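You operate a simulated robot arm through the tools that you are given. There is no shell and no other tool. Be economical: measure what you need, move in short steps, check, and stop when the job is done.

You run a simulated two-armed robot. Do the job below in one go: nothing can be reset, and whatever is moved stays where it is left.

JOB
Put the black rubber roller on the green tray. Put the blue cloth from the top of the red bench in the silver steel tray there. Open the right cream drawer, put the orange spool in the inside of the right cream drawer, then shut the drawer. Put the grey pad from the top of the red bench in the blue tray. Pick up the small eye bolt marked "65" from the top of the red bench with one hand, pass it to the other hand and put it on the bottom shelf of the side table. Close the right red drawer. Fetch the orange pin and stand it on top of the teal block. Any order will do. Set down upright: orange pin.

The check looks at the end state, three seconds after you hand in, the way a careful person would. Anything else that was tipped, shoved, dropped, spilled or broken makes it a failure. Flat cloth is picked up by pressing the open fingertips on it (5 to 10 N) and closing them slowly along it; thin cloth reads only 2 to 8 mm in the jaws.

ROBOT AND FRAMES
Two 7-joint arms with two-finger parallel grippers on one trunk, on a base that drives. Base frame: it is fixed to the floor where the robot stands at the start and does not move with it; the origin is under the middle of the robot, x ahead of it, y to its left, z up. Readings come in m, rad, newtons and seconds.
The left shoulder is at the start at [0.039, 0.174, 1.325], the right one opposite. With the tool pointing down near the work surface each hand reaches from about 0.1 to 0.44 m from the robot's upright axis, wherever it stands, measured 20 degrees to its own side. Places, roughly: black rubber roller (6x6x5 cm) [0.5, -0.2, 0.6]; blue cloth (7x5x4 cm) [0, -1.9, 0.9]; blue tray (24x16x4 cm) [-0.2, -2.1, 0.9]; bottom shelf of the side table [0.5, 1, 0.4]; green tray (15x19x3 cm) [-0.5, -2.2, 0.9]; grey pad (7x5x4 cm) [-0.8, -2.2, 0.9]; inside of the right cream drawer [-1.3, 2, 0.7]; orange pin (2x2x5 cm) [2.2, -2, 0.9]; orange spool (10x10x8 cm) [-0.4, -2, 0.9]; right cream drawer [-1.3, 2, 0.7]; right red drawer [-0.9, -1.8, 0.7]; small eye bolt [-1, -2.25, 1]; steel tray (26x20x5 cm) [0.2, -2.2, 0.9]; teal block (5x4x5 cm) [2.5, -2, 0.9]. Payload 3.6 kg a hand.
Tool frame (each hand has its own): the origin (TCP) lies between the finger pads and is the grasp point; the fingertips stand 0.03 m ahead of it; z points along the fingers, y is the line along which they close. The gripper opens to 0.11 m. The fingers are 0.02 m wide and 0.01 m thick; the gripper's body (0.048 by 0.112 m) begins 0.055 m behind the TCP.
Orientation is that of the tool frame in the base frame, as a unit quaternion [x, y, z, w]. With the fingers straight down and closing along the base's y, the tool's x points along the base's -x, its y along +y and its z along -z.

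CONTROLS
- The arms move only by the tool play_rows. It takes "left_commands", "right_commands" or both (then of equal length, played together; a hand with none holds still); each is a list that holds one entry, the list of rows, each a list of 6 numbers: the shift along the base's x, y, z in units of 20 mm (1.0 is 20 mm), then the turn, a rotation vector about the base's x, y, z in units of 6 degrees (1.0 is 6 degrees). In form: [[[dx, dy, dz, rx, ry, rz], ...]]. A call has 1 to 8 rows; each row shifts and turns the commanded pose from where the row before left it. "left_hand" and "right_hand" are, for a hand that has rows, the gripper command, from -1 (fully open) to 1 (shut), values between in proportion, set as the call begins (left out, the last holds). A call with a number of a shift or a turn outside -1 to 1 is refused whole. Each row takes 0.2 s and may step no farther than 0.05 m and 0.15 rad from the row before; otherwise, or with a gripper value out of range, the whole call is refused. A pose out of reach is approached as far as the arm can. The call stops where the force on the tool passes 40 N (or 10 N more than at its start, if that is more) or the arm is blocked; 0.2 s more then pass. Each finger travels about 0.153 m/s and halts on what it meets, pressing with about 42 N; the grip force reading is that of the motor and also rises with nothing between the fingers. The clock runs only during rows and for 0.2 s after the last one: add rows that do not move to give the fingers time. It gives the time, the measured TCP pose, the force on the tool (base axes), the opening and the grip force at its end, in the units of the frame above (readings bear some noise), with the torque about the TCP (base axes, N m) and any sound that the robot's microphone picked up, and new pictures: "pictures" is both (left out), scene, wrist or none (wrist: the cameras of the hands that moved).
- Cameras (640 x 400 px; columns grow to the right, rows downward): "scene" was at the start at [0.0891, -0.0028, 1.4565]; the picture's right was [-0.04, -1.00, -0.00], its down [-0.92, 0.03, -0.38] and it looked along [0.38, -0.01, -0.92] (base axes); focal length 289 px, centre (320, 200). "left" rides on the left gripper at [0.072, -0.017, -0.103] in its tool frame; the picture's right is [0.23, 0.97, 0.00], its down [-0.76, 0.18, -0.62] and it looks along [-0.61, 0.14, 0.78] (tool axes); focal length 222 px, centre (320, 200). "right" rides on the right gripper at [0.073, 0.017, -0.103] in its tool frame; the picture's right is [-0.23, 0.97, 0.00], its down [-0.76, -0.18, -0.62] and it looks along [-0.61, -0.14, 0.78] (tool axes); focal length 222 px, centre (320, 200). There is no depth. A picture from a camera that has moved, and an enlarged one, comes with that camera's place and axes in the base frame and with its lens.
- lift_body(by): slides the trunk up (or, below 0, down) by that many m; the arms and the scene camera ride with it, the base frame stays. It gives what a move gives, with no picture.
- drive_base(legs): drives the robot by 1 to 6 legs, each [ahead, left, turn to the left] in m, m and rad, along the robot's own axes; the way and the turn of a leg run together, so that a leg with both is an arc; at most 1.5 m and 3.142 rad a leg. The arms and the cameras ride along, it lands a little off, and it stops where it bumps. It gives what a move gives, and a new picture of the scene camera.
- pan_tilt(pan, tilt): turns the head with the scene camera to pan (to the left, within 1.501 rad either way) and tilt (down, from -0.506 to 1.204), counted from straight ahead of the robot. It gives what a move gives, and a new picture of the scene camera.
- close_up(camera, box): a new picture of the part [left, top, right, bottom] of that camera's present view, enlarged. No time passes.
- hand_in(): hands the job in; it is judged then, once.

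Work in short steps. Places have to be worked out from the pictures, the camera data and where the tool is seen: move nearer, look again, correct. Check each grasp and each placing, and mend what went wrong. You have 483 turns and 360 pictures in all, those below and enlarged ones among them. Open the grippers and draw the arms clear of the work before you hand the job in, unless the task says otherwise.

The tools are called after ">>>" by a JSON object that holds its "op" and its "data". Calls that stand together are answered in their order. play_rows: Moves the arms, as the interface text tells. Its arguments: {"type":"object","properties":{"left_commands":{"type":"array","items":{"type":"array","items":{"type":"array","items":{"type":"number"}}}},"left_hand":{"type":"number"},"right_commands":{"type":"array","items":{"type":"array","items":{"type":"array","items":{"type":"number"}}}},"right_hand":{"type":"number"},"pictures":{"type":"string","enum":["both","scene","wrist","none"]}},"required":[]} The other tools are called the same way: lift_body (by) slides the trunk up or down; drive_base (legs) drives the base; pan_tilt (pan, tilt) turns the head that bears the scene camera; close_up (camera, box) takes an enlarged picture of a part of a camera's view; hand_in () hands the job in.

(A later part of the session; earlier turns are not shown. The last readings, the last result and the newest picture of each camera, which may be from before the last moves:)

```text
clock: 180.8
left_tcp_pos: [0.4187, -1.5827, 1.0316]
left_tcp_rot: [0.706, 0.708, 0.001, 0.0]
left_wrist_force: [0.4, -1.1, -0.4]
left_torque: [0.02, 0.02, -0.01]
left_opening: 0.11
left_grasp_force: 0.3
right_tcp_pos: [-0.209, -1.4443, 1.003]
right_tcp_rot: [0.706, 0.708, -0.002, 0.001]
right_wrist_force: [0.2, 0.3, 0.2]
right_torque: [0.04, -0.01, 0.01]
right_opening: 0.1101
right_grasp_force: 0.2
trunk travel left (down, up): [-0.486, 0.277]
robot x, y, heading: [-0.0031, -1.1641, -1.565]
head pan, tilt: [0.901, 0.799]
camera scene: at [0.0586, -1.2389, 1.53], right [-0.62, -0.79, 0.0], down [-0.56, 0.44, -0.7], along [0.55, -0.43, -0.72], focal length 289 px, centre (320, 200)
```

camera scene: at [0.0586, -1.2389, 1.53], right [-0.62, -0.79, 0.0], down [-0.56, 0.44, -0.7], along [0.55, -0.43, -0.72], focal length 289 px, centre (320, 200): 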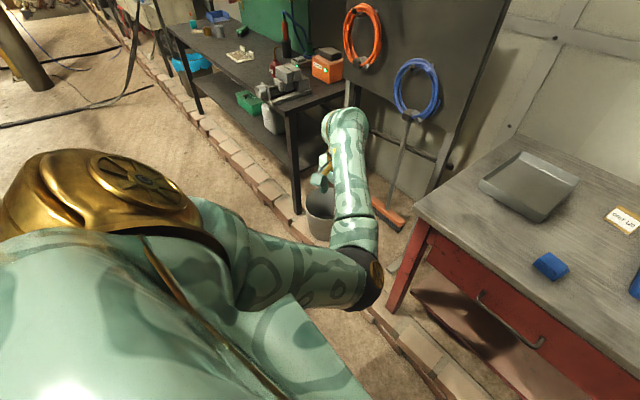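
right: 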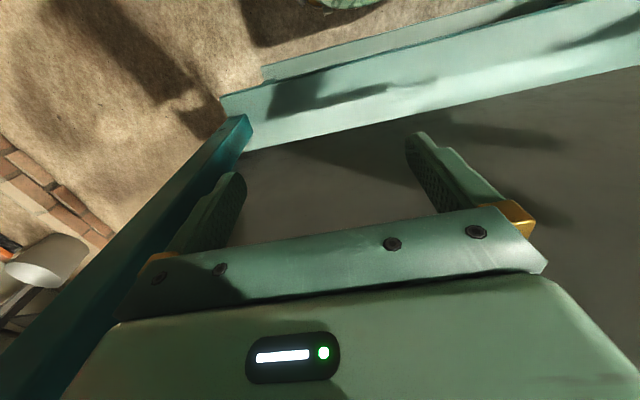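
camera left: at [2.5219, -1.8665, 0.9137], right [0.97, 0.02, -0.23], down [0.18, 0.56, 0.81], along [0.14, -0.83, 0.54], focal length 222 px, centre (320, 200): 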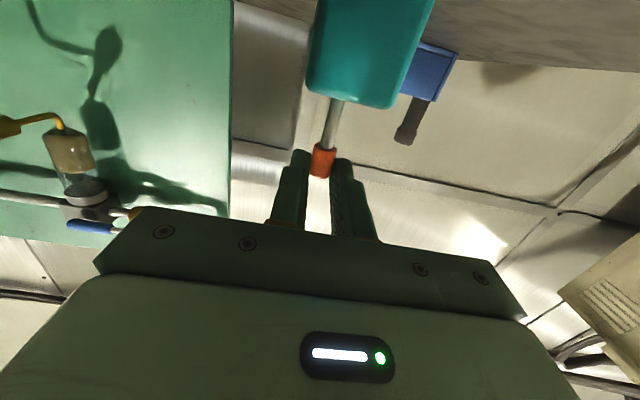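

Elbow is inside again; I repeat the fix, combining lowering with yaw.

>>> {"op": "play_rows", "data": {"left_commands": [[[0.4, 1, -1, 0, 0, 0], [0.4, 1, -1, 0, 0, 0], [0, 1, -1, 0, 0, 0], [0, 1, -1, 0, 0, 0], [0, 1, -1, 0, 0, 0], [0, 1, -1, 0, 0, 0], [0, 1, -1, 0, 0, 0], [0, 1, -1, 0, 0, 0]]], "pictures": "none"}}

>>> {"op": "play_rows", "data": {"left_commands": [[[0, 1, -1, 0, 0, 0], [0, 1, -1, 0, 0, 0], [0, 1, -1, 0, 0, 0], [0, 1, -1, 0, 0, 0], [0, 0.5, -1, 0, 0, 0], [0, 0, -1, 0, 0, 0], [0, 0, -1, 0, 0, -1], [0, 0, -1, 0, 0, -1]]], "pictures": "none"}}

>>> {"op": "play_rows", "data": {"left_commands": [[[0, 0, -1, 0, 0, -1], [0, 0, -1, 0, 0, -1], [0, 0, -0.8, 0, 0, -1], [0, 0, 0, 0, 0, -1], [0, 0, 0, 0, 0, -1], [0, 0, 0, 0, 0, -1], [0, 0, 0, 0, 0, -1], [0, 0, 0, 0, 0, -1]]], "pictures": "none"}}

>>> {"op": "play_rows", "data": {"left_commands": [[[0, 0, 0, 0, 0, -1], [0, 0, 0, 0, 0, -1], [0, 0, 0, 0, 0, -1], [0, 0, 0, 0, 0, -1], [0, 0, 0, 0, 0, -1], [0, 0, 0, 0, 0, -1], [0, 0, 0, 0, 0, -1], [0, 0, 0, 0, 0, -1]]], "pictures": "none"}}

>>> {"op": "play_rows", "data": {"left_commands": [[[0, 0, 0, 0, 0, -1], [0, 0, 0, 0, 0, -1], [0, 0, 0, 0, 0, -1], [0, 0, 0, 0, 0, -1], [0, 0, 0, 0, 0, -1], [0, 0, 0, 0, 0, -1], [0, 0, 0, 0, 0, -1], [0, 0, 0, 0, 0, -1]]], "pictures": "none"}}

>>> {"op": "play_rows", "data": {"left_commands": [[[0, 0, 0, 0, 0, -1], [0, 0, 0, 0, 0, -1], [0, 0, 0, 0, 0, -1], [0, 0, 0, 0, 0, -1], [0, 0, 0, 0, 0, -1], [0, 0, 0, 0, 0, -1], [0, 0, 0.5, 0, 0, 0], [0, 0, 1, 0, 0, 0]]], "pictures": "none"}}

>>> {"op": "play_rows", "data": {"left_commands": [[[0, -0.5, 1, 0, 0, 0], [0, -0.5, 1, 0, 0, 0], [0, -0.5, 1, 0, 0, 0], [0, -0.5, 1, 0, 0, 0], [0, -0.5, 1, 0, 0, 0], [0, -0.5, 1, 0, 0, 0], [0, -0.5, 1, 0, 0, 0], [0, -0.5, 1, 0, 0, 0]]], "pictures": "scene"}}

```text
clock: 182.8
left_tcp_pos: [0.4587, -1.4618, 0.9026]
left_tcp_rot: [0.698, 0.714, -0.018, 0.047]
left_wrist_force: [-0.3, 0.0, -0.6]
left_torque: [-0.02, 0.0, -0.03]
left_opening: 0.1099
left_grasp_force: 0.1
right_tcp_pos: [-0.21, -1.4445, 1.0011]
right_tcp_rot: [0.707, 0.707, -0.003, 0.002]
right_wrist_force: [0.2, -0.3, -1.1]
right_torque: [0.0, 0.02, -0.02]
right_opening: 0.1099
right_grasp_force: 0.0
trunk travel left (down, up): [-0.486, 0.277]
robot x, y, heading: [-0.0035, -1.1636, -1.568]
head pan, tilt: [0.901, 0.799]
stopped in row 8 (left hand): the arm was blocked; the commanded pose is now the measured one
```

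```text
clock: 183.8
left_tcp_pos: [0.473, -1.4498, 0.8547]
left_tcp_rot: [0.691, 0.713, -0.057, 0.102]
left_wrist_force: [-0.5, -0.2, -0.3]
left_torque: [0.01, -0.01, 0.02]
left_opening: 0.11
left_grasp_force: 0.2
right_tcp_pos: [-0.2108, -1.4441, 1.0023]
right_tcp_rot: [0.706, 0.708, -0.002, 0.002]
right_wrist_force: [-0.2, -0.7, -0.1]
right_torque: [0.01, 0.0, 0.01]
right_opening: 0.1099
right_grasp_force: 0.1
trunk travel left (down, up): [-0.486, 0.277]
robot x, y, heading: [-0.004, -1.1637, -1.565]
head pan, tilt: [0.901, 0.799]
stopped in row 5 (left hand): the arm was blocked; the commanded pose is now the measured one
```

```text
clock: 185.6
left_tcp_pos: [0.4713, -1.4507, 0.796]
left_tcp_rot: [0.921, 0.37, -0.095, 0.07]
left_wrist_force: [1.0, 0.4, 0.5]
left_torque: [-0.01, -0.02, 0.02]
left_opening: 0.1103
left_grasp_force: 0.0
right_tcp_pos: [-0.2086, -1.4439, 1.0015]
right_tcp_rot: [0.707, 0.708, -0.002, 0.001]
right_wrist_force: [0.4, 0.6, 0.3]
right_torque: [0.02, -0.01, 0.06]
right_opening: 0.1101
right_grasp_force: 0.0
trunk travel left (down, up): [-0.486, 0.277]
robot x, y, heading: [-0.003, -1.1641, -1.563]
head pan, tilt: [0.901, 0.799]
```

```text
clock: 187.4
left_tcp_pos: [0.473, -1.451, 0.7967]
left_tcp_rot: [0.992, -0.036, -0.115, 0.024]
left_wrist_force: [0.0, -0.2, -0.2]
left_torque: [0.0, 0.0, -0.02]
left_opening: 0.1103
left_grasp_force: 0.1
right_tcp_pos: [-0.2096, -1.4445, 1.0031]
right_tcp_rot: [0.706, 0.708, -0.003, 0.001]
right_wrist_force: [0.6, 0.8, -0.4]
right_torque: [0.0, -0.01, -0.02]
right_opening: 0.1099
right_grasp_force: 0.0
trunk travel left (down, up): [-0.486, 0.277]
robot x, y, heading: [-0.0013, -1.1627, -1.57]
head pan, tilt: [0.901, 0.799]
```

```text
clock: 189.2
left_tcp_pos: [0.4714, -1.4507, 0.797]
left_tcp_rot: [0.892, -0.437, -0.114, -0.024]
left_wrist_force: [-0.1, -0.7, 0.1]
left_torque: [0.03, -0.01, -0.01]
left_opening: 0.1101
left_grasp_force: 0.0
right_tcp_pos: [-0.2102, -1.4442, 1.0024]
right_tcp_rot: [0.706, 0.708, -0.003, 0.001]
right_wrist_force: [0.2, 0.5, -0.4]
right_torque: [0.03, -0.02, 0.04]
right_opening: 0.11
right_grasp_force: 0.0
trunk travel left (down, up): [-0.486, 0.277]
robot x, y, heading: [-0.0057, -1.1632, -1.563]
head pan, tilt: [0.901, 0.799]
```

```text
clock: 191.0
left_tcp_pos: [0.4705, -1.4506, 0.8267]
left_tcp_rot: [0.713, -0.691, -0.102, -0.059]
left_wrist_force: [0.0, -0.1, -0.4]
left_torque: [0.02, 0.0, 0.0]
left_opening: 0.1098
left_grasp_force: 0.1
right_tcp_pos: [-0.2104, -1.4438, 1.0026]
right_tcp_rot: [0.706, 0.708, -0.003, 0.002]
right_wrist_force: [-0.2, 0.4, 0.3]
right_torque: [0.01, -0.01, -0.01]
right_opening: 0.11
right_grasp_force: 0.2
trunk travel left (down, up): [-0.486, 0.277]
robot x, y, heading: [0.0011, -1.1641, -1.571]
head pan, tilt: [0.901, 0.799]
```

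```text
clock: 192.8
left_tcp_pos: [0.4714, -1.5299, 0.9881]
left_tcp_rot: [0.713, -0.691, -0.102, -0.059]
left_wrist_force: [0.3, -0.2, -0.1]
left_torque: [0.01, 0.02, 0.03]
left_opening: 0.11
left_grasp_force: 0.1
right_tcp_pos: [-0.2089, -1.4442, 1.0021]
right_tcp_rot: [0.707, 0.708, -0.001, 0.002]
right_wrist_force: [0.9, 0.4, -0.5]
right_torque: [0.03, -0.01, 0.01]
right_opening: 0.1102
right_grasp_force: 0.0
trunk travel left (down, up): [-0.486, 0.277]
robot x, y, heading: [-0.001, -1.1609, -1.562]
head pan, tilt: [0.901, 0.799]
camera scene: at [0.0586, -1.2391, 1.53], right [-0.62, -0.79, 0.0], down [-0.56, 0.44, -0.7], along [0.55, -0.43, -0.72], focal length 289 px, centre (320, 200)
```

scene: 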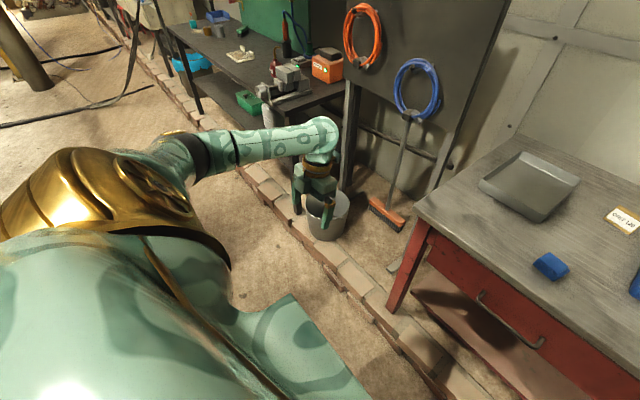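

Elbow is out again. I yaw back while bringing the hand inward, then level.

>>> {"op": "play_rows", "data": {"left_commands": [[[0, 0, 0, 0, 0, 1], [0, 0, 0, 0, 0, 1], [0, 0, 0, 0, 0, 1], [0, 0, 0, 0, 0, 1], [0, 0, 0, 0, 0, 1], [0, 0, 0, 0, 0, 1], [0, 0, 0, 0, 0, 1], [0, 0, 0, 0, 0, 1]]], "pictures": "none"}}

>>> {"op": "play_rows", "data": {"left_commands": [[[0, 0, 0, 0, 0, 1], [0, 0, 0, 0, 0, 1], [0, 0, 0, 0, 0, 1], [0, 0, 0, 0, 0, 1], [0, 0, 0, 0, 0, 1], [0, 0, 0, 0, 0, 1], [0, 0, 0, 0, 0, 1], [0, 0, 0, 0, 0, 1]]], "pictures": "none"}}

>>> {"op": "play_rows", "data": {"left_commands": [[[-1, 0, 0, 0, 0, 1], [-1, 0, 0, 0, 0, 1], [-1, 0, 0, 0, 0, 1], [-1, 0, 0, 0, 0, 1], [-1, 0, 0, 0, 0, 1], [-1, 0, 0, 0, 0, 1], [-1, 0, 0, 0, 0, 1], [-1, 0, 0, 0, 0, 1]]], "pictures": "none"}}

>>> {"op": "play_rows", "data": {"left_commands": [[[-1, 0, 0, 0, 0, 1], [-1, 0, 0, 0, 0, 1], [-1, 0, 0, 0, 0, 1], [-1, 0, 0, 0, 0, 1], [-1, 0, 0, 0, 0, 1], [-0.5, 0, 0, 0, 0, 0.7]]], "pictures": "none"}}

```text
clock: 194.6
left_tcp_pos: [0.4725, -1.5298, 0.9872]
left_tcp_rot: [0.933, -0.34, -0.116, -0.013]
left_wrist_force: [-0.8, 0.3, 0.5]
left_torque: [-0.01, 0.02, 0.01]
left_opening: 0.1098
left_grasp_force: 0.0
right_tcp_pos: [-0.2097, -1.4432, 1.0023]
right_tcp_rot: [0.707, 0.708, -0.002, 0.001]
right_wrist_force: [0.4, 0.1, 0.1]
right_torque: [0.02, -0.03, 0.03]
right_opening: 0.1102
right_grasp_force: 0.0
trunk travel left (down, up): [-0.486, 0.277]
robot x, y, heading: [-0.0012, -1.1613, -1.569]
head pan, tilt: [0.901, 0.799]
```

```text
clock: 196.4
left_tcp_pos: [0.4722, -1.5312, 0.9876]
left_tcp_rot: [0.991, 0.069, -0.112, 0.037]
left_wrist_force: [0.1, 0.4, 1.4]
left_torque: [-0.02, 0.0, 0.04]
left_opening: 0.11
left_grasp_force: 0.0
right_tcp_pos: [-0.21, -1.4455, 1.0024]
right_tcp_rot: [0.707, 0.708, -0.002, 0.001]
right_wrist_force: [0.0, -0.1, 0.4]
right_torque: [0.01, -0.03, 0.04]
right_opening: 0.11
right_grasp_force: 0.1
trunk travel left (down, up): [-0.486, 0.277]
robot x, y, heading: [-0.0008, -1.1634, -1.566]
head pan, tilt: [0.901, 0.799]
```

```text
clock: 198.2
left_tcp_pos: [0.3103, -1.5304, 0.9862]
left_tcp_rot: [0.877, 0.466, -0.087, 0.079]
left_wrist_force: [0.7, -0.6, 0.4]
left_torque: [0.01, -0.03, 0.02]
left_opening: 0.1101
left_grasp_force: 0.1
right_tcp_pos: [-0.2107, -1.4449, 1.0028]
right_tcp_rot: [0.706, 0.708, -0.003, 0.001]
right_wrist_force: [0.1, 0.4, 0.4]
right_torque: [0.02, 0.01, 0.01]
right_opening: 0.1099
right_grasp_force: 0.2
trunk travel left (down, up): [-0.486, 0.277]
robot x, y, heading: [-0.0035, -1.1617, -1.563]
head pan, tilt: [0.901, 0.799]
```

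```text
clock: 199.6
left_tcp_pos: [0.202, -1.5298, 0.9876]
left_tcp_rot: [0.701, 0.703, -0.061, 0.101]
left_wrist_force: [0.1, 0.4, 0.3]
left_torque: [0.0, 0.01, -0.02]
left_opening: 0.1099
left_grasp_force: 0.1
right_tcp_pos: [-0.2094, -1.4437, 1.0023]
right_tcp_rot: [0.706, 0.708, -0.003, 0.001]
right_wrist_force: [0.4, -0.4, 0.0]
right_torque: [0.01, 0.0, -0.02]
right_opening: 0.11
right_grasp_force: 0.1
trunk travel left (down, up): [-0.486, 0.277]
robot x, y, heading: [-0.003, -1.1626, -1.566]
head pan, tilt: [0.901, 0.799]
```

I level the left hand and drive to the open red drawer.

>>> {"op": "play_rows", "data": {"left_commands": [[[0, 0, 0, 0.73, 0.18, 0], [0, 0, 0, 0.73, 0.18, 0], [0, 0, 0, 0.73, 0.18, 0]]], "pictures": "none"}}

>>> {"op": "drive_base", "data": {"legs": [[0, -0.72, 0]]}}

>>> {"op": "pan_tilt", "data": {"pan": -0.25, "tilt": 0.8}}

```text
clock: 200.4
left_tcp_pos: [0.2015, -1.5298, 0.9863]
left_tcp_rot: [0.707, 0.707, 0.001, -0.001]
left_wrist_force: [0.0, 0.3, 0.3]
left_torque: [-0.05, 0.06, 0.0]
left_opening: 0.1101
left_grasp_force: 0.1
right_tcp_pos: [-0.2104, -1.4455, 1.0026]
right_tcp_rot: [0.707, 0.708, -0.002, 0.002]
right_wrist_force: [0.1, 0.1, 0.5]
right_torque: [0.01, 0.03, -0.01]
right_opening: 0.1103
right_grasp_force: 0.0
trunk travel left (down, up): [-0.486, 0.277]
robot x, y, heading: [-0.0027, -1.1657, -1.566]
head pan, tilt: [0.901, 0.799]
```

```text
clock: 204.3
left_tcp_pos: [-0.5134, -1.5343, 0.9871]
left_tcp_rot: [0.707, 0.707, 0.001, 0.0]
left_wrist_force: [0.5, -0.5, 0.1]
left_torque: [0.0, -0.01, -0.01]
left_opening: 0.1099
left_grasp_force: 0.0
right_tcp_pos: [-0.9255, -1.4476, 1.0035]
right_tcp_rot: [0.706, 0.708, -0.002, 0.002]
right_wrist_force: [-0.9, -0.7, -0.2]
right_torque: [-0.01, -0.02, -0.02]
right_opening: 0.1099
right_grasp_force: 0.1
trunk travel left (down, up): [-0.486, 0.277]
robot x, y, heading: [-0.7174, -1.1664, -1.565]
head pan, tilt: [0.901, 0.799]
camera scene: at [-0.6574, -1.2423, 1.53], right [-0.62, -0.79, 0.0], down [-0.56, 0.44, -0.7], along [0.55, -0.43, -0.72], focal length 289 px, centre (320, 200)
```

scene: 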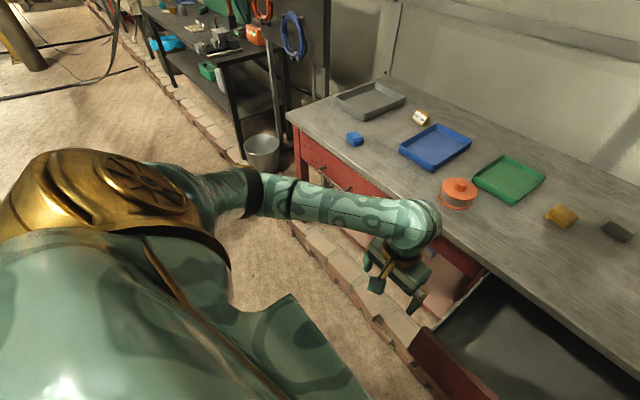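

```text
clock: 205.7
left_tcp_pos: [-0.5137, -1.5333, 0.9869]
left_tcp_rot: [0.706, 0.708, 0.0, 0.0]
left_wrist_force: [-0.8, -0.5, -0.8]
left_torque: [-0.02, -0.01, 0.04]
left_opening: 0.1099
left_grasp_force: 0.1
right_tcp_pos: [-0.9246, -1.4484, 1.002]
right_tcp_rot: [0.706, 0.708, -0.002, 0.001]
right_wrist_force: [-0.7, 0.6, 0.1]
right_torque: [0.01, 0.0, -0.02]
right_opening: 0.1097
right_grasp_force: 0.1
trunk travel left (down, up): [-0.486, 0.277]
robot x, y, heading: [-0.7183, -1.1699, -1.566]
head pan, tilt: [-0.25, 0.799]
camera scene: at [-0.7398, -1.2708, 1.53], right [-0.97, 0.24, 0.0], down [0.17, 0.7, -0.7], along [-0.17, -0.68, -0.72], focal length 289 px, centre (320, 200)
```

scene: 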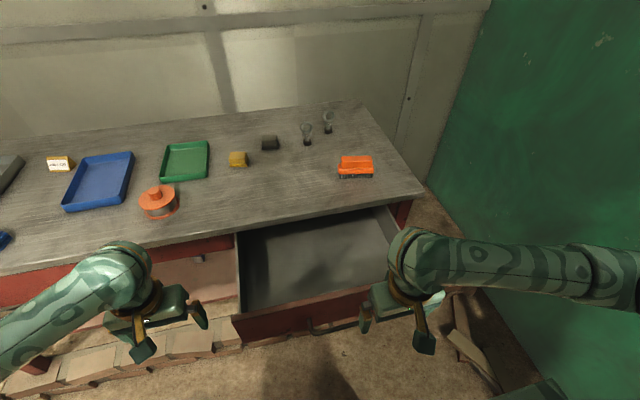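

Drawer front at y≈-1.60, x -1.02…-0.6, top z≈0.8. I lower the closed right hand, tilted forward, in front of its upper face.

>>> {"op": "play_rows", "data": {"right_commands": [[[0.44, 0, -0.95, -0.56, 0, 0], [0.44, 0, -0.95, -0.56, 0, 0], [0.44, 0, -0.95, -0.56, 0, 0], [0.44, 0, -0.95, -0.56, 0, 0], [0.44, 0, -0.95, -0.56, 0, 0], [0.44, 0, -0.95, -0.56, 0, 0]]], "left_commands": [[[0, 0.3, 0.4, 0, 0, 0], [0, 0.3, 0.4, 0, 0, 0], [0, 0.3, 0.4, 0, 0, 0], [0, 0, 0.4, 0, 0, 0], [0, 0, 0.4, 0, 0, 0], [0, 0, 0.4, 0, 0, 0]]], "right_hand": 1, "pictures": "none"}}

>>> {"op": "play_rows", "data": {"right_commands": [[[0.44, 0, -0.95, -0.56, 0, 0], [0.44, 0, -0.95, -0.56, 0, 0], [0.44, -0.5, -0.95, -0.56, 0, 0], [0.44, -0.5, -0.95, -0.56, 0, 0], [0.44, -0.5, -0.95, -0.56, 0, 0], [0.44, -0.5, -0.95, -0.56, 0, 0]]], "pictures": "both"}}

```text
clock: 207.1
left_tcp_pos: [-0.5128, -1.5162, 1.0353]
left_tcp_rot: [0.706, 0.708, 0.001, -0.001]
left_wrist_force: [-0.9, -0.1, -0.2]
left_torque: [-0.03, -0.01, 0.0]
left_opening: 0.1104
left_grasp_force: 0.0
right_tcp_pos: [-0.8723, -1.4462, 0.8887]
right_tcp_rot: [0.695, 0.697, -0.127, 0.126]
right_wrist_force: [-0.2, 0.4, 0.3]
right_torque: [-0.02, 0.04, 0.0]
right_opening: 0.0003
right_grasp_force: 37.3
trunk travel left (down, up): [-0.486, 0.277]
robot x, y, heading: [-0.7178, -1.1675, -1.569]
head pan, tilt: [-0.25, 0.799]
```

```text
clock: 208.5
left_tcp_pos: [-0.5125, -1.5162, 1.0354]
left_tcp_rot: [0.706, 0.708, 0.0, 0.0]
left_wrist_force: [0.6, -0.5, 0.3]
left_torque: [0.01, 0.01, 0.0]
left_opening: 0.1099
left_grasp_force: 0.0
right_tcp_pos: [-0.8194, -1.4883, 0.7753]
right_tcp_rot: [0.662, 0.664, -0.247, 0.244]
right_wrist_force: [-0.2, 0.1, -0.7]
right_torque: [0.0, -0.04, -0.03]
right_opening: 0.0
right_grasp_force: 38.0
trunk travel left (down, up): [-0.486, 0.277]
robot x, y, heading: [-0.7188, -1.1656, -1.563]
head pan, tilt: [-0.25, 0.799]
camera scene: at [-0.7392, -1.2708, 1.53], right [-0.97, 0.24, 0.0], down [0.17, 0.7, -0.7], along [-0.17, -0.68, -0.72], focal length 289 px, centre (320, 200)
camera right: at [-0.8023, -1.3659, 0.806], right [0.97, -0.17, 0.14], down [-0.17, -0.17, 0.97], along [-0.14, -0.97, -0.2], focal length 222 px, centre (320, 200)
```

scene: 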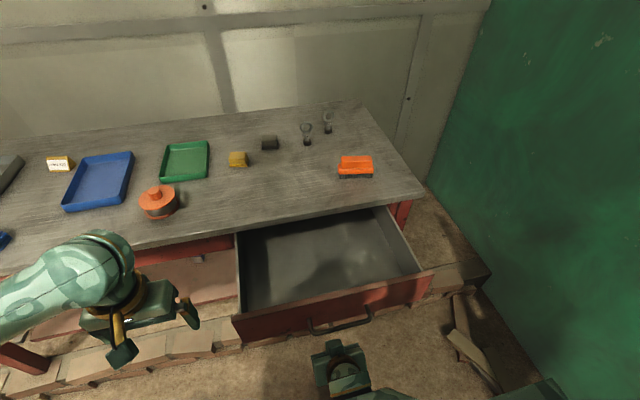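
right: 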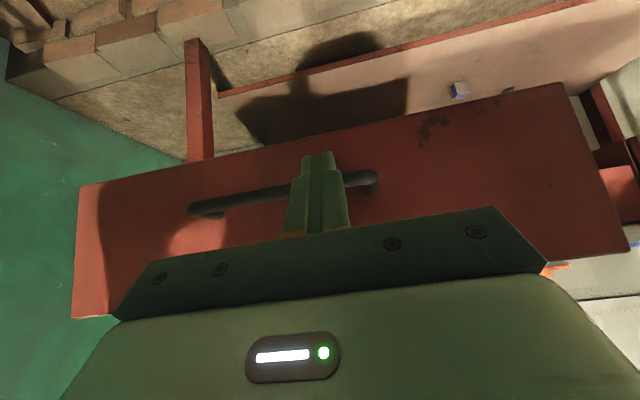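

Handle is at z≈0.75, centre x≈-0.87. I shift to x -0.87 and z +35 mm, then drive forward to push.

>>> {"op": "play_rows", "data": {"right_commands": [[[-0.9, 0, 0.6, 0, 0, 0], [-0.9, 0, 0.6, 0, 0, 0], [-0.7, 0, 0.6, 0, 0, 0]]], "pictures": "none"}}

>>> {"op": "drive_base", "data": {"legs": [[0.27, 0, 0]]}}

```text
clock: 209.3
left_tcp_pos: [-0.5117, -1.515, 1.0364]
left_tcp_rot: [0.706, 0.708, 0.001, -0.001]
left_wrist_force: [0.1, -0.4, 0.4]
left_torque: [-0.05, -0.01, 0.0]
left_opening: 0.11
left_grasp_force: 0.2
right_tcp_pos: [-0.8693, -1.4854, 0.8119]
right_tcp_rot: [0.662, 0.664, -0.246, 0.245]
right_wrist_force: [0.9, -0.1, -0.4]
right_torque: [0.01, 0.0, 0.0]
right_opening: 0.0001
right_grasp_force: 38.2
trunk travel left (down, up): [-0.486, 0.277]
robot x, y, heading: [-0.7142, -1.1631, -1.565]
head pan, tilt: [-0.25, 0.799]
```

```text
clock: 211.2
left_tcp_pos: [-0.5118, -1.7845, 1.0365]
left_tcp_rot: [0.707, 0.708, 0.001, 0.0]
left_wrist_force: [-0.2, -1.0, -0.2]
left_torque: [0.03, 0.01, 0.04]
left_opening: 0.11
left_grasp_force: 0.0
right_tcp_pos: [-0.8682, -1.7553, 0.8109]
right_tcp_rot: [0.662, 0.664, -0.247, 0.244]
right_wrist_force: [0.6, -0.1, -0.8]
right_torque: [0.03, -0.01, 0.0]
right_opening: 0.0
right_grasp_force: 37.8
trunk travel left (down, up): [-0.486, 0.277]
robot x, y, heading: [-0.7159, -1.4361, -1.569]
head pan, tilt: [-0.25, 0.799]
camera scene: at [-0.7385, -1.5398, 1.5299], right [-0.97, 0.24, 0.0], down [0.17, 0.7, -0.7], along [-0.17, -0.68, -0.72], focal length 289 px, centre (320, 200)
```

scene: 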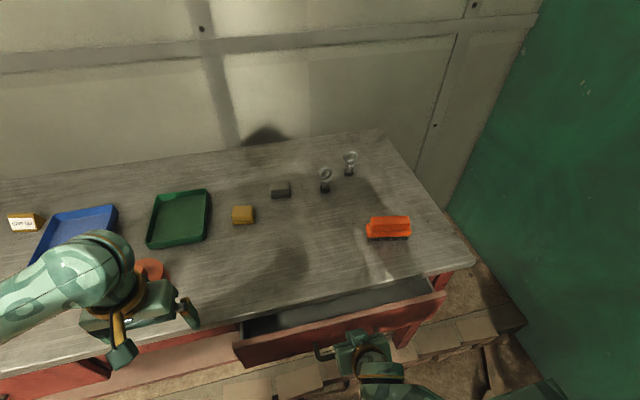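

The drawer went most of the way in. I push the rest with the arm.

>>> {"op": "play_rows", "data": {"right_commands": [[[0, -0.7, 0, 0, 0, 0], [0, -0.7, 0, 0, 0, 0], [0, -0.7, 0, 0, 0, 0], [0, -0.7, 0, 0, 0, 0], [0, -0.5, 0, 0, 0, 0]]], "pictures": "scene"}}

```text
clock: 212.4
left_tcp_pos: [-0.5123, -1.7812, 1.0363]
left_tcp_rot: [0.707, 0.707, 0.0, 0.001]
left_wrist_force: [0.1, 0.1, -0.2]
left_torque: [0.02, 0.02, 0.03]
left_opening: 0.1098
left_grasp_force: 0.1
right_tcp_pos: [-0.8682, -1.8154, 0.8101]
right_tcp_rot: [0.663, 0.664, -0.247, 0.244]
right_wrist_force: [-1.4, 20.9, 5.3]
right_torque: [0.19, -0.09, -0.06]
right_opening: 0.0
right_grasp_force: 37.4
trunk travel left (down, up): [-0.486, 0.277]
robot x, y, heading: [-0.7185, -1.4378, -1.561]
head pan, tilt: [-0.25, 0.799]
camera scene: at [-0.7385, -1.5353, 1.5302], right [-0.97, 0.24, 0.0], down [0.17, 0.69, -0.7], along [-0.17, -0.68, -0.72], focal length 289 px, centre (320, 200)
```

scene: 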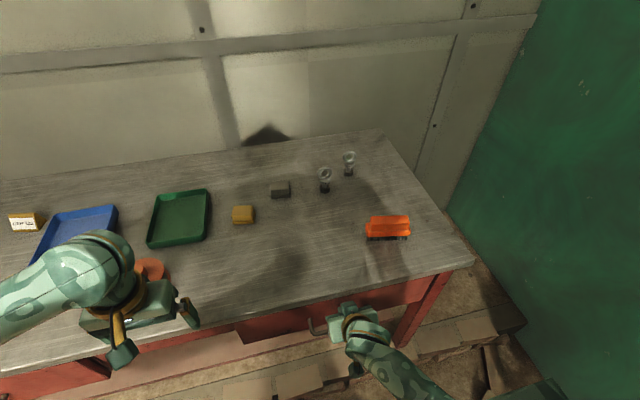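

Looks shut with 21 N resistance; one more small push confirms.

>>> {"op": "play_rows", "data": {"right_commands": [[[0, -0.3, 0, 0, 0, 0], [0, 0, 0, 0, 0, 0]]], "pictures": "none"}}

>>> {"op": "play_rows", "data": {"right_commands": [[[0, 1, 0, 0, 0, 0], [0, 1, 0, 0, 0, 0], [0, 1, 0, 0, 0, 0], [0, 1, 0, 0, 0, 0], [0, 1, 0.5, 0, 0, 0]]], "pictures": "none"}}

>>> {"op": "close_up", "data": {"camera": "scene", "box": [160, 100, 480, 300]}}

>>> {"op": "close_up", "data": {"camera": "right", "box": [0, 0, 640, 400]}}

```text
clock: 212.8
left_tcp_pos: [-0.512, -1.7814, 1.0368]
left_tcp_rot: [0.707, 0.707, 0.0, -0.001]
left_wrist_force: [0.1, -0.6, 0.1]
left_torque: [0.02, 0.0, 0.0]
left_opening: 0.1099
left_grasp_force: 0.0
right_tcp_pos: [-0.8675, -1.8147, 0.8083]
right_tcp_rot: [0.664, 0.666, -0.243, 0.239]
right_wrist_force: [-1.9, 28.7, 19.5]
right_torque: [-0.02, -0.15, -0.07]
right_opening: 0.0
right_grasp_force: 37.2
trunk travel left (down, up): [-0.486, 0.277]
robot x, y, heading: [-0.7182, -1.4327, -1.567]
head pan, tilt: [-0.25, 0.799]
stopped in row 2 (right hand): the force on the tool passed its limit at 45 N (the readings are from after the stop); the commanded pose is now the measured one
```

```text
clock: 214.0
left_tcp_pos: [-0.5128, -1.7823, 1.0353]
left_tcp_rot: [0.708, 0.707, 0.001, 0.0]
left_wrist_force: [-1.2, 0.9, 0.7]
left_torque: [-0.04, -0.01, 0.01]
left_opening: 0.1102
left_grasp_force: 0.0
right_tcp_pos: [-0.868, -1.719, 0.8191]
right_tcp_rot: [0.663, 0.665, -0.244, 0.241]
right_wrist_force: [-0.2, -0.3, 0.7]
right_torque: [-0.03, -0.03, -0.03]
right_opening: 0.0
right_grasp_force: 36.9
trunk travel left (down, up): [-0.486, 0.277]
robot x, y, heading: [-0.7164, -1.4335, -1.567]
head pan, tilt: [-0.25, 0.799]
```

```text
2.00 times, centred on (320, 200) of scene
camera zoom: at [-0.7384, -1.5373, 1.5301], right [-0.97, 0.24, 0.0], down [0.17, 0.7, -0.7], along [-0.17, -0.68, -0.72], focal length 578 px, centre (320, 200)
```

zoom: 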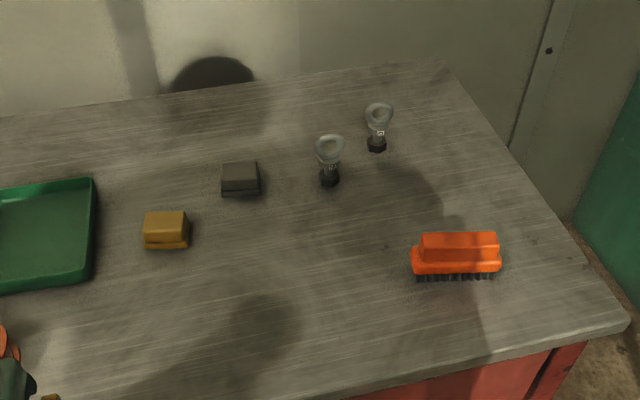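

```text
1.00 times, centred on (320, 200) of right (not enlarged: the box is as wide or as high as the picture)
camera zoom: at [-0.8504, -1.5975, 0.8524], right [0.97, -0.17, 0.14], down [-0.17, -0.18, 0.97], along [-0.14, -0.97, -0.21], focal length 222 px, centre (320, 200)
```

zoom: 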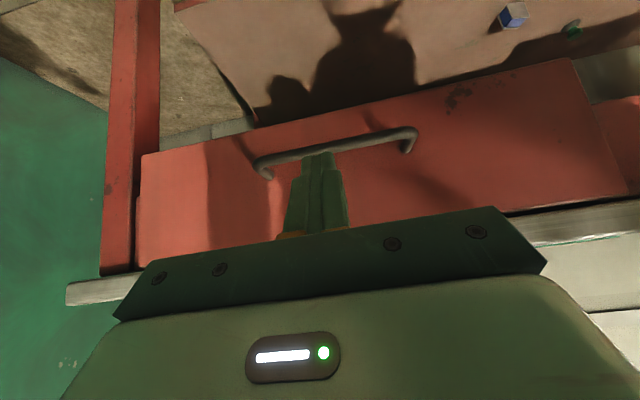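

The drawer is shut. Now zoom on the two eye bolts to read the marks.

>>> {"op": "close_up", "data": {"camera": "scene", "box": [308, 140, 372, 200]}}

```text
6.67 times, centred on (340, 170) of scene
camera zoom: at [-0.7384, -1.5373, 1.5301], right [-0.97, 0.24, 0.0], down [0.17, 0.7, -0.7], along [-0.17, -0.68, -0.72], focal length 1927 px, centre (187, 400)
```

zoom: 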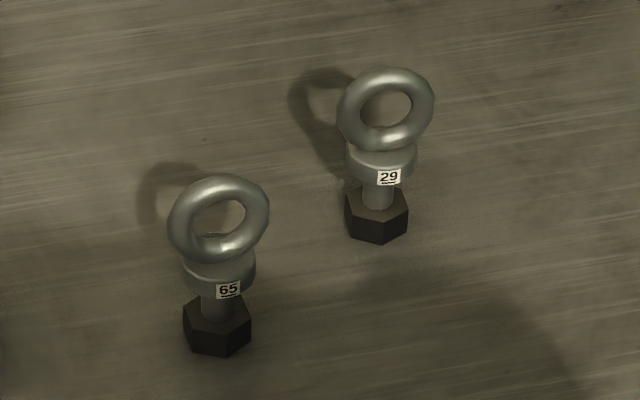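

Bolt "65" is the nearer-left one at ≈(-0.916,-2.19); pad at ≈(-0.776,-2.20). I raise both hands, then lower the trunk for longer reach.

>>> {"op": "play_rows", "data": {"right_commands": [[[0, 0, 1, 0, 0, 0], [0, 0, 1, 0, 0, 0], [0, 0, 1, 0, 0, 0], [0, 0, 1, 0, 0, 0], [0, 0, 1, 0, 0, 0], [0, 0, 1, 0, 0, 0], [0, 0, 1, 0, 0, 0], [0, 0, 1, 0, 0, 0]]], "left_commands": [[[0, 0, 0.7, 0, 0, 0], [0, 0, 0.7, 0, 0, 0], [0, 0, 0.7, 0, 0, 0], [0, 0, 0.7, 0, 0, 0], [0, 0, 0.7, 0, 0, 0], [0, 0, 0.7, 0, 0, 0], [0, 0, 0, 0, 0, 0], [0, 0, 0, 0, 0, 0]]], "right_hand": -1, "pictures": "none"}}

>>> {"op": "play_rows", "data": {"right_commands": [[[0, 0, 1, 0, 0, 0], [0, 0, 1, 0, 0, 0], [0, 0, 1, 0, 0, 0], [0, 0, 1, 0, 0, 0], [0, 0, 1, 0, 0, 0]]], "pictures": "none"}}

>>> {"op": "lift_body", "data": {"by": -0.1}}

```text
clock: 215.8
left_tcp_pos: [-0.5129, -1.7824, 1.1202]
left_tcp_rot: [0.707, 0.707, 0.001, -0.001]
left_wrist_force: [-1.3, 1.0, 0.0]
left_torque: [0.03, 0.01, 0.02]
left_opening: 0.11
left_grasp_force: 0.1
right_tcp_pos: [-0.8874, -1.7147, 0.9741]
right_tcp_rot: [0.631, 0.695, -0.265, 0.219]
right_wrist_force: [0.5, -0.4, 0.2]
right_torque: [0.01, 0.02, -0.04]
right_opening: 0.1102
right_grasp_force: 0.1
trunk travel left (down, up): [-0.486, 0.277]
robot x, y, heading: [-0.7176, -1.437, -1.568]
head pan, tilt: [-0.25, 0.799]
```

```text
clock: 216.3
left_tcp_pos: [-0.5128, -1.7834, 1.1193]
left_tcp_rot: [0.707, 0.707, 0.0, 0.0]
left_wrist_force: [0.1, -0.1, 0.2]
left_torque: [0.0, -0.03, 0.02]
left_opening: 0.1099
left_grasp_force: 0.0
right_tcp_pos: [-0.8998, -1.709, 0.9859]
right_tcp_rot: [0.618, 0.711, -0.275, 0.194]
right_wrist_force: [-0.3, 0.2, 0.5]
right_torque: [0.02, -0.03, 0.0]
right_opening: 0.1097
right_grasp_force: 0.2
trunk travel left (down, up): [-0.486, 0.277]
robot x, y, heading: [-0.7147, -1.4369, -1.569]
head pan, tilt: [-0.25, 0.799]
stopped in row 2 (right hand): the arm was blocked; the commanded pose is now the measured one
```

```text
clock: 217.7
left_tcp_pos: [-0.5137, -1.7828, 1.0197]
left_tcp_rot: [0.707, 0.707, 0.0, 0.0]
left_wrist_force: [-0.3, -0.1, 0.4]
left_torque: [0.0, 0.06, 0.03]
left_opening: 0.1101
left_grasp_force: 0.0
right_tcp_pos: [-0.9116, -1.707, 0.8827]
right_tcp_rot: [0.587, 0.735, -0.291, 0.178]
right_wrist_force: [-0.4, 0.3, -0.2]
right_torque: [-0.02, 0.01, -0.02]
right_opening: 0.1099
right_grasp_force: 0.0
trunk travel left (down, up): [-0.386, 0.377]
robot x, y, heading: [-0.7171, -1.4341, -1.569]
head pan, tilt: [-0.25, 0.799]
```

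The right arm is just too folded. I back off, then extend it forward and up.

>>> {"op": "drive_base", "data": {"legs": [[-0.3, 0, 0]]}}

>>> {"op": "play_rows", "data": {"right_commands": [[[0, -1, 0, 0, 0, 0], [0, -1, 0.3, 0, 0, 0], [0, -1, 0.5, 0, 0, 0], [0, -1, 0.8, 0, 0, 0], [0, -1, 0.8, 0, 0, 0], [0, -1, 1, 0, 0, 0], [0, -1, 1, 0, 0, 0], [0, -1, 1, 0, 0, 0]]], "pictures": "none"}}

```text
clock: 219.7
left_tcp_pos: [-0.5128, -1.4766, 1.0202]
left_tcp_rot: [0.705, 0.709, -0.001, 0.0]
left_wrist_force: [0.1, -0.3, 0.2]
left_torque: [-0.04, 0.0, 0.04]
left_opening: 0.1101
left_grasp_force: 0.1
right_tcp_pos: [-0.913, -1.4003, 0.8816]
right_tcp_rot: [0.586, 0.737, -0.287, 0.178]
right_wrist_force: [0.0, 0.8, 0.1]
right_torque: [0.04, -0.02, -0.03]
right_opening: 0.11
right_grasp_force: 0.1
trunk travel left (down, up): [-0.386, 0.377]
robot x, y, heading: [-0.7167, -1.1286, -1.561]
head pan, tilt: [-0.25, 0.799]
camera scene: at [-0.7397, -1.2547, 1.4294], right [-0.97, 0.24, 0.0], down [0.17, 0.7, -0.7], along [-0.17, -0.68, -0.72], focal length 289 px, centre (320, 200)
```

scene: 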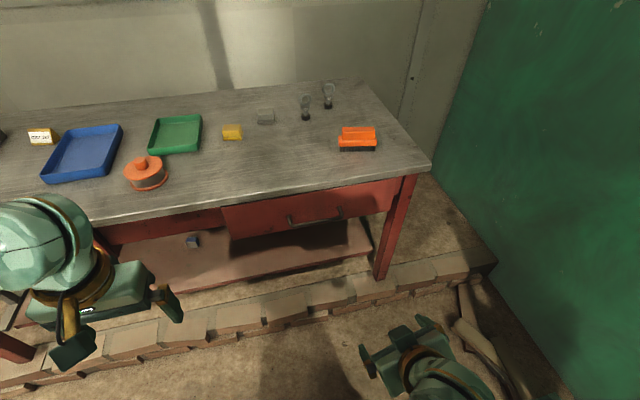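

```text
clock: 220.7
left_tcp_pos: [-0.5144, -1.4767, 1.0196]
left_tcp_rot: [0.706, 0.709, 0.001, 0.0]
left_wrist_force: [0.4, -0.5, 0.1]
left_torque: [-0.02, 0.0, -0.02]
left_opening: 0.11
left_grasp_force: 0.1
right_tcp_pos: [-0.9465, -1.4571, 0.8945]
right_tcp_rot: [0.535, 0.774, -0.315, 0.125]
right_wrist_force: [0.8, 0.4, 0.2]
right_torque: [-0.05, -0.02, 0.04]
right_opening: 0.1098
right_grasp_force: 0.0
trunk travel left (down, up): [-0.386, 0.377]
robot x, y, heading: [-0.7161, -1.1297, -1.564]
head pan, tilt: [-0.25, 0.799]
stopped in row 4 (right hand): the arm was blocked; the commanded pose is now the measured one
```

The right arm also drifted into a folded posture. I move away from the wall and level it while going outward.

>>> {"op": "drive_base", "data": {"legs": [[0, 0.35, 0]]}}

>>> {"op": "play_rows", "data": {"right_commands": [[[-1, -0.5, 0, 0, 0, 0], [-1, -0.5, 0, 0, 0, 0], [-1, 0, 0, 0, 0, 0], [-1, 0, 0, 0.3, -0.13, -0.15], [-1, 0, 0, 0.76, -0.33, -0.41], [-1, 0, 0, 0.76, -0.33, -0.41], [-1, 0, 0, 0.76, -0.33, -0.41], [-1, 0, 0, 0.76, -0.33, -0.41]]], "pictures": "none"}}

>>> {"op": "play_rows", "data": {"right_commands": [[[0, 0, 0, 0.76, -0.33, -0.41], [0, 0, 0, 0.76, -0.33, -0.41], [0, 0, 0, 0.76, -0.33, -0.41], [0, 0, 0, 0.76, -0.33, -0.41], [0, 0, 0, 0, 0, 0]]], "pictures": "none"}}

>>> {"op": "pan_tilt", "data": {"pan": -0.8, "tilt": 0.8}}

```text
clock: 222.9
left_tcp_pos: [-0.1676, -1.4776, 1.0192]
left_tcp_rot: [0.708, 0.707, 0.001, -0.001]
left_wrist_force: [0.0, 0.1, 0.1]
left_torque: [-0.02, -0.01, 0.02]
left_opening: 0.11
left_grasp_force: 0.2
right_tcp_pos: [-0.5991, -1.4555, 0.8942]
right_tcp_rot: [0.536, 0.773, -0.314, 0.124]
right_wrist_force: [0.8, 1.2, 0.1]
right_torque: [0.03, 0.05, -0.05]
right_opening: 0.1102
right_grasp_force: 0.1
trunk travel left (down, up): [-0.386, 0.377]
robot x, y, heading: [-0.3734, -1.1269, -1.567]
head pan, tilt: [-0.25, 0.799]
camera scene: at [-0.3929, -1.2542, 1.4293], right [-0.97, 0.25, 0.0], down [0.18, 0.7, -0.7], along [-0.17, -0.68, -0.72], focal length 289 px, centre (320, 200)
```

scene: 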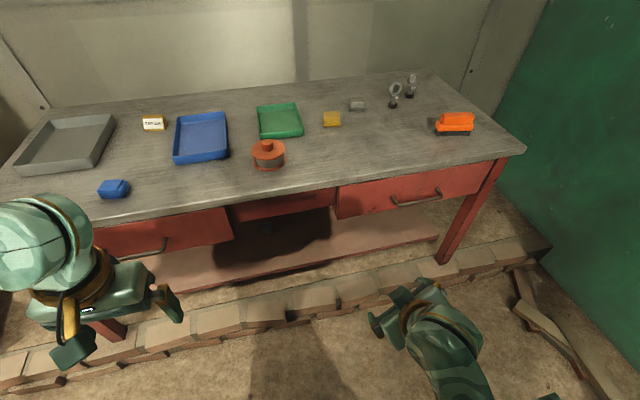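

```text
clock: 224.7
left_tcp_pos: [-0.1686, -1.4771, 1.0207]
left_tcp_rot: [0.708, 0.707, 0.001, -0.001]
left_wrist_force: [-0.1, 0.6, 0.6]
left_torque: [0.02, -0.02, 0.03]
left_opening: 0.1099
left_grasp_force: 0.1
right_tcp_pos: [-0.7615, -1.476, 0.8931]
right_tcp_rot: [0.642, 0.751, -0.143, 0.057]
right_wrist_force: [0.2, 0.9, 0.0]
right_torque: [0.01, 0.01, -0.02]
right_opening: 0.11
right_grasp_force: 0.1
trunk travel left (down, up): [-0.386, 0.377]
robot x, y, heading: [-0.3718, -1.1279, -1.567]
head pan, tilt: [-0.25, 0.799]
```

```text
clock: 225.9
left_tcp_pos: [-0.1698, -1.4775, 1.0193]
left_tcp_rot: [0.707, 0.707, 0.0, 0.0]
left_wrist_force: [0.8, 1.0, 0.2]
left_torque: [-0.04, -0.02, 0.03]
left_opening: 0.1101
left_grasp_force: 0.1
right_tcp_pos: [-0.76, -1.4755, 0.8932]
right_tcp_rot: [0.713, 0.701, 0.018, -0.006]
right_wrist_force: [-0.3, -0.2, -0.2]
right_torque: [-0.03, -0.04, 0.01]
right_opening: 0.1102
right_grasp_force: 0.0
trunk travel left (down, up): [-0.386, 0.377]
robot x, y, heading: [-0.373, -1.1258, -1.567]
head pan, tilt: [-0.25, 0.799]
```

```text
clock: 226.9
left_tcp_pos: [-0.168, -1.4784, 1.0213]
left_tcp_rot: [0.708, 0.706, 0.001, 0.0]
left_wrist_force: [-0.3, 0.4, 0.1]
left_torque: [0.02, 0.0, -0.01]
left_opening: 0.11
left_grasp_force: 0.2
right_tcp_pos: [-0.7608, -1.4754, 0.8929]
right_tcp_rot: [0.714, 0.7, 0.017, -0.006]
right_wrist_force: [0.4, 0.5, 0.1]
right_torque: [-0.05, 0.0, 0.0]
right_opening: 0.1101
right_grasp_force: 0.2
trunk travel left (down, up): [-0.386, 0.377]
robot x, y, heading: [-0.3757, -1.127, -1.57]
head pan, tilt: [-0.799, 0.799]
camera scene: at [-0.4319, -1.2326, 1.4293], right [-0.7, 0.71, 0.0], down [0.51, 0.5, -0.7], along [-0.5, -0.49, -0.72], focal length 289 px, centre (320, 200)
```

scene: 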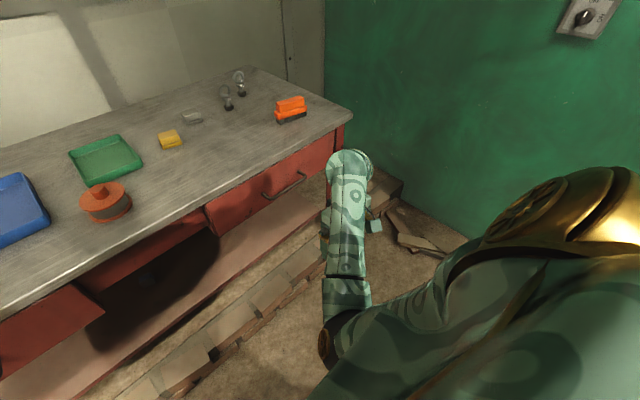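

Same elbow-in posture on the right; I apply the mirrored fix (yaw + while low and outward).

>>> {"op": "play_rows", "data": {"right_commands": [[[-0.6, 0, -0.6, 0, 0, 0], [-0.6, 0, -0.6, 0, 0, 0], [-0.6, 0, -0.6, 0, 0, 0], [-0.6, 0, -0.6, 0, 0, 0], [-0.6, 0, -0.6, 0, 0, 0], [-0.6, 0, -0.6, 0, 0, 0], [-0.6, 0, -0.6, 0, 0, 1], [0, 0, -0.6, 0, 0, 1]]], "pictures": "none"}}

>>> {"op": "play_rows", "data": {"right_commands": [[[0, 0, 0, 0, 0, 1], [0, 0, 0, 0, 0, 1], [0, 0, 0, 0, 0, 1], [0, 0, 0, 0, 0, 1], [0, 0, 0, 0, 0, 1], [0, 0, 0, 0, 0, 1], [0, 0, 0, 0, 0, 1], [0, 0, 0, 0, 0, 1]]], "pictures": "none"}}

>>> {"op": "play_rows", "data": {"right_commands": [[[0, 0, 0, 0, 0, 1], [0, 0, 0, 0, 0, 1], [0, 0, 0, 0, 0, 1], [0, 0, 0, 0, 0, 1], [0, 0, 0, 0, 0, 1], [0, 0, 0, 0, 0, 1], [0, 0, 0, 0, 0, 1], [0, 0, 0, 0, 0, 1]]], "pictures": "none"}}

>>> {"op": "play_rows", "data": {"right_commands": [[[0, 0, 0, 0, 0, 1], [0, 0, 0, 0, 0, 1], [0, 0, 0, 0, 0, 1], [0, 0, 0, 0, 0, 1], [0, 0, 0, 0, 0, 1], [0, 0, 0, 0, 0, 1], [0, 0, 0, 0, 0, 1], [0, 0, 0, 0, 0, 1]]], "pictures": "none"}}

>>> {"op": "play_rows", "data": {"right_commands": [[[0, 0, 0, 0, 0, 1], [0, 0, 0, 0, 0, 1], [0, 0, 0, 0, 0, 1], [0, -0.5, 1, 0, 0, 0], [0, -0.5, 1, 0, 0, 0], [0, -0.5, 1, 0, 0, 0], [0, -0.5, 1, 0, 0, 0], [0, -0.5, 1, 0, 0, 0]]], "pictures": "scene"}}

```text
clock: 228.7
left_tcp_pos: [-0.1694, -1.4768, 1.0201]
left_tcp_rot: [0.707, 0.707, 0.001, -0.001]
left_wrist_force: [-0.2, -0.5, -0.5]
left_torque: [0.01, -0.01, -0.01]
left_opening: 0.11
left_grasp_force: 0.1
right_tcp_pos: [-0.8433, -1.475, 0.7975]
right_tcp_rot: [0.635, 0.772, 0.016, -0.007]
right_wrist_force: [-0.9, 0.9, -0.7]
right_torque: [0.01, 0.01, -0.02]
right_opening: 0.11
right_grasp_force: 0.0
trunk travel left (down, up): [-0.386, 0.377]
robot x, y, heading: [-0.3676, -1.1302, -1.569]
head pan, tilt: [-0.799, 0.799]
```

```text
clock: 230.5
left_tcp_pos: [-0.1692, -1.4762, 1.02]
left_tcp_rot: [0.708, 0.706, 0.0, -0.001]
left_wrist_force: [-0.1, -0.7, 0.2]
left_torque: [0.03, -0.03, -0.04]
left_opening: 0.1101
left_grasp_force: 0.0
right_tcp_pos: [-0.8438, -1.4754, 0.7982]
right_tcp_rot: [0.267, 0.964, 0.012, -0.013]
right_wrist_force: [-0.6, -1.0, 0.2]
right_torque: [0.02, 0.01, -0.01]
right_opening: 0.1099
right_grasp_force: 0.0
trunk travel left (down, up): [-0.386, 0.377]
robot x, y, heading: [-0.3717, -1.1261, -1.566]
head pan, tilt: [-0.799, 0.799]
```

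```text
clock: 232.3
left_tcp_pos: [-0.1693, -1.4768, 1.0199]
left_tcp_rot: [0.707, 0.707, 0.001, -0.001]
left_wrist_force: [0.8, -0.8, -0.8]
left_torque: [0.0, 0.01, 0.02]
left_opening: 0.11
left_grasp_force: 0.0
right_tcp_pos: [-0.8433, -1.4747, 0.7967]
right_tcp_rot: [-0.148, 0.989, 0.006, -0.016]
right_wrist_force: [-0.2, 0.1, -0.7]
right_torque: [0.0, 0.01, 0.01]
right_opening: 0.1098
right_grasp_force: 0.1
trunk travel left (down, up): [-0.386, 0.377]
robot x, y, heading: [-0.3675, -1.1265, -1.569]
head pan, tilt: [-0.799, 0.799]
```

```text
clock: 234.1
left_tcp_pos: [-0.1685, -1.4777, 1.0198]
left_tcp_rot: [0.708, 0.707, 0.0, 0.0]
left_wrist_force: [0.2, -0.1, 0.3]
left_torque: [-0.05, -0.01, 0.0]
left_opening: 0.1099
left_grasp_force: 0.1
right_tcp_pos: [-0.8454, -1.4748, 0.7984]
right_tcp_rot: [-0.538, 0.843, -0.001, -0.017]
right_wrist_force: [-0.5, -0.4, 0.6]
right_torque: [-0.03, -0.01, -0.02]
right_opening: 0.1099
right_grasp_force: 0.0
trunk travel left (down, up): [-0.386, 0.377]
robot x, y, heading: [-0.3718, -1.128, -1.569]
head pan, tilt: [-0.799, 0.799]
```

```text
clock: 235.9
left_tcp_pos: [-0.1679, -1.4766, 1.0195]
left_tcp_rot: [0.708, 0.706, 0.001, -0.001]
left_wrist_force: [-0.5, 0.6, -0.4]
left_torque: [0.04, 0.01, 0.01]
left_opening: 0.1101
left_grasp_force: 0.1
right_tcp_pos: [-0.8446, -1.5245, 0.8992]
right_tcp_rot: [-0.662, 0.749, -0.005, -0.017]
right_wrist_force: [-0.2, 0.2, 0.1]
right_torque: [-0.01, -0.01, -0.01]
right_opening: 0.1099
right_grasp_force: 0.1
trunk travel left (down, up): [-0.386, 0.377]
robot x, y, heading: [-0.3719, -1.1312, -1.573]
head pan, tilt: [-0.799, 0.799]
camera scene: at [-0.4319, -1.2327, 1.4292], right [-0.7, 0.72, 0.0], down [0.51, 0.5, -0.7], along [-0.5, -0.49, -0.72], focal length 289 px, centre (320, 200)
```

scene: 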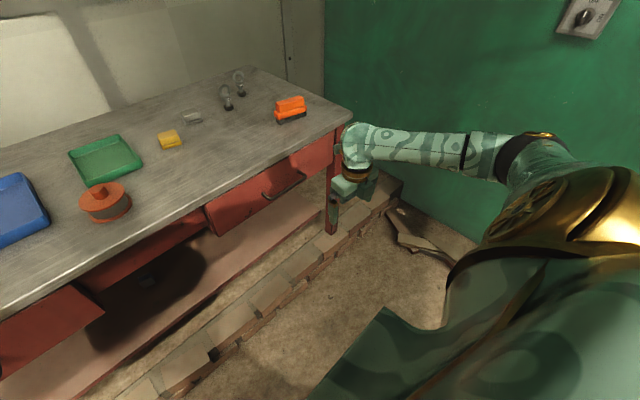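

Right elbow is out. Yaw back while moving inward and up.

>>> {"op": "play_rows", "data": {"right_commands": [[[0, 0, 0.3, 0, 0, -1], [0, 0, 0.3, 0, 0, -1], [0, 0, 0.3, 0, 0, -1], [0, 0, 0.3, 0, 0, -1], [0, 0, 0.3, 0, 0, -1], [0, 0, 0.3, 0, 0, -1], [0, 0, 0.3, 0, 0, -1], [0, 0, 0.3, 0, 0, -1]]], "pictures": "none"}}

>>> {"op": "play_rows", "data": {"right_commands": [[[0.6, 0, 0, 0, 0, -1], [0.6, 0, 0, 0, 0, -1], [0.6, 0, 0, 0, 0, -1], [0.6, 0, 0, 0, 0, -1], [0.6, 0, 0, 0, 0, -1], [0.6, 0, 0, 0, 0, -1], [0.6, 0, 0, 0, 0, -1], [0.6, 0, 0, 0, 0, -1]]], "pictures": "none"}}

>>> {"op": "play_rows", "data": {"right_commands": [[[0.6, 0, 0, 0, 0, -1], [0.6, 0, 0, 0, 0, -1], [0.6, 0, 0, 0, 0, -1], [0.6, 0, 0, 0, 0, -1], [0.6, 0, 0, 0, 0, -1], [0.6, 0, 0, 0, 0, -1], [0.6, 0, 0, 0, 0, -1], [0.6, 0, 0, 0, 0, -1]]], "pictures": "none"}}

>>> {"op": "play_rows", "data": {"right_commands": [[[0.6, -0.5, 0, 0, 0, -1], [0.6, -0.5, 0, 0, 0, -1], [0.6, -0.5, 0, 0, 0, -1], [0.6, -0.5, 0, 0, 0, -1], [0.6, -0.5, 0, 0, 0, -0.8]]], "pictures": "none"}}

```text
clock: 237.7
left_tcp_pos: [-0.1689, -1.4778, 1.0204]
left_tcp_rot: [0.708, 0.707, 0.0, 0.0]
left_wrist_force: [-0.4, 0.9, 0.2]
left_torque: [-0.02, 0.0, -0.01]
left_opening: 0.1101
left_grasp_force: 0.0
right_tcp_pos: [-0.8455, -1.5247, 0.9457]
right_tcp_rot: [-0.299, 0.954, 0.003, -0.017]
right_wrist_force: [-0.4, 0.7, -0.6]
right_torque: [0.02, -0.04, 0.03]
right_opening: 0.11
right_grasp_force: 0.0
trunk travel left (down, up): [-0.386, 0.377]
robot x, y, heading: [-0.3709, -1.129, -1.572]
head pan, tilt: [-0.799, 0.799]
```

```text
clock: 239.5
left_tcp_pos: [-0.1683, -1.4778, 1.0195]
left_tcp_rot: [0.707, 0.707, 0.001, -0.001]
left_wrist_force: [-0.5, 0.3, -0.9]
left_torque: [0.03, 0.01, 0.03]
left_opening: 0.11
left_grasp_force: 0.1
right_tcp_pos: [-0.7492, -1.5261, 0.947]
right_tcp_rot: [0.114, 0.993, 0.01, -0.014]
right_wrist_force: [0.5, -0.9, -0.5]
right_torque: [0.01, -0.03, 0.02]
right_opening: 0.1101
right_grasp_force: 0.0
trunk travel left (down, up): [-0.386, 0.377]
robot x, y, heading: [-0.3698, -1.1299, -1.568]
head pan, tilt: [-0.799, 0.799]
```

```text
clock: 241.3
left_tcp_pos: [-0.1679, -1.4775, 1.0196]
left_tcp_rot: [0.708, 0.706, 0.001, -0.001]
left_wrist_force: [0.6, 1.2, -0.5]
left_torque: [0.03, -0.03, 0.03]
left_opening: 0.1097
left_grasp_force: 0.1
right_tcp_pos: [-0.6526, -1.5266, 0.9459]
right_tcp_rot: [0.508, 0.861, 0.015, -0.009]
right_wrist_force: [0.0, -0.5, 1.2]
right_torque: [0.0, -0.02, 0.02]
right_opening: 0.11
right_grasp_force: 0.0
trunk travel left (down, up): [-0.386, 0.377]
robot x, y, heading: [-0.3702, -1.1283, -1.563]
head pan, tilt: [-0.799, 0.799]
```

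```text
clock: 242.5
left_tcp_pos: [-0.1686, -1.4771, 1.0195]
left_tcp_rot: [0.708, 0.706, 0.0, -0.001]
left_wrist_force: [-0.2, 0.1, -0.6]
left_torque: [0.02, -0.01, -0.02]
left_opening: 0.1101
left_grasp_force: 0.0
right_tcp_pos: [-0.5936, -1.5778, 0.9451]
right_tcp_rot: [0.706, 0.708, 0.017, -0.005]
right_wrist_force: [-0.4, -0.2, -0.4]
right_torque: [0.0, -0.02, 0.01]
right_opening: 0.1102
right_grasp_force: 0.0
trunk travel left (down, up): [-0.386, 0.377]
robot x, y, heading: [-0.3692, -1.1263, -1.571]
head pan, tilt: [-0.799, 0.799]
```

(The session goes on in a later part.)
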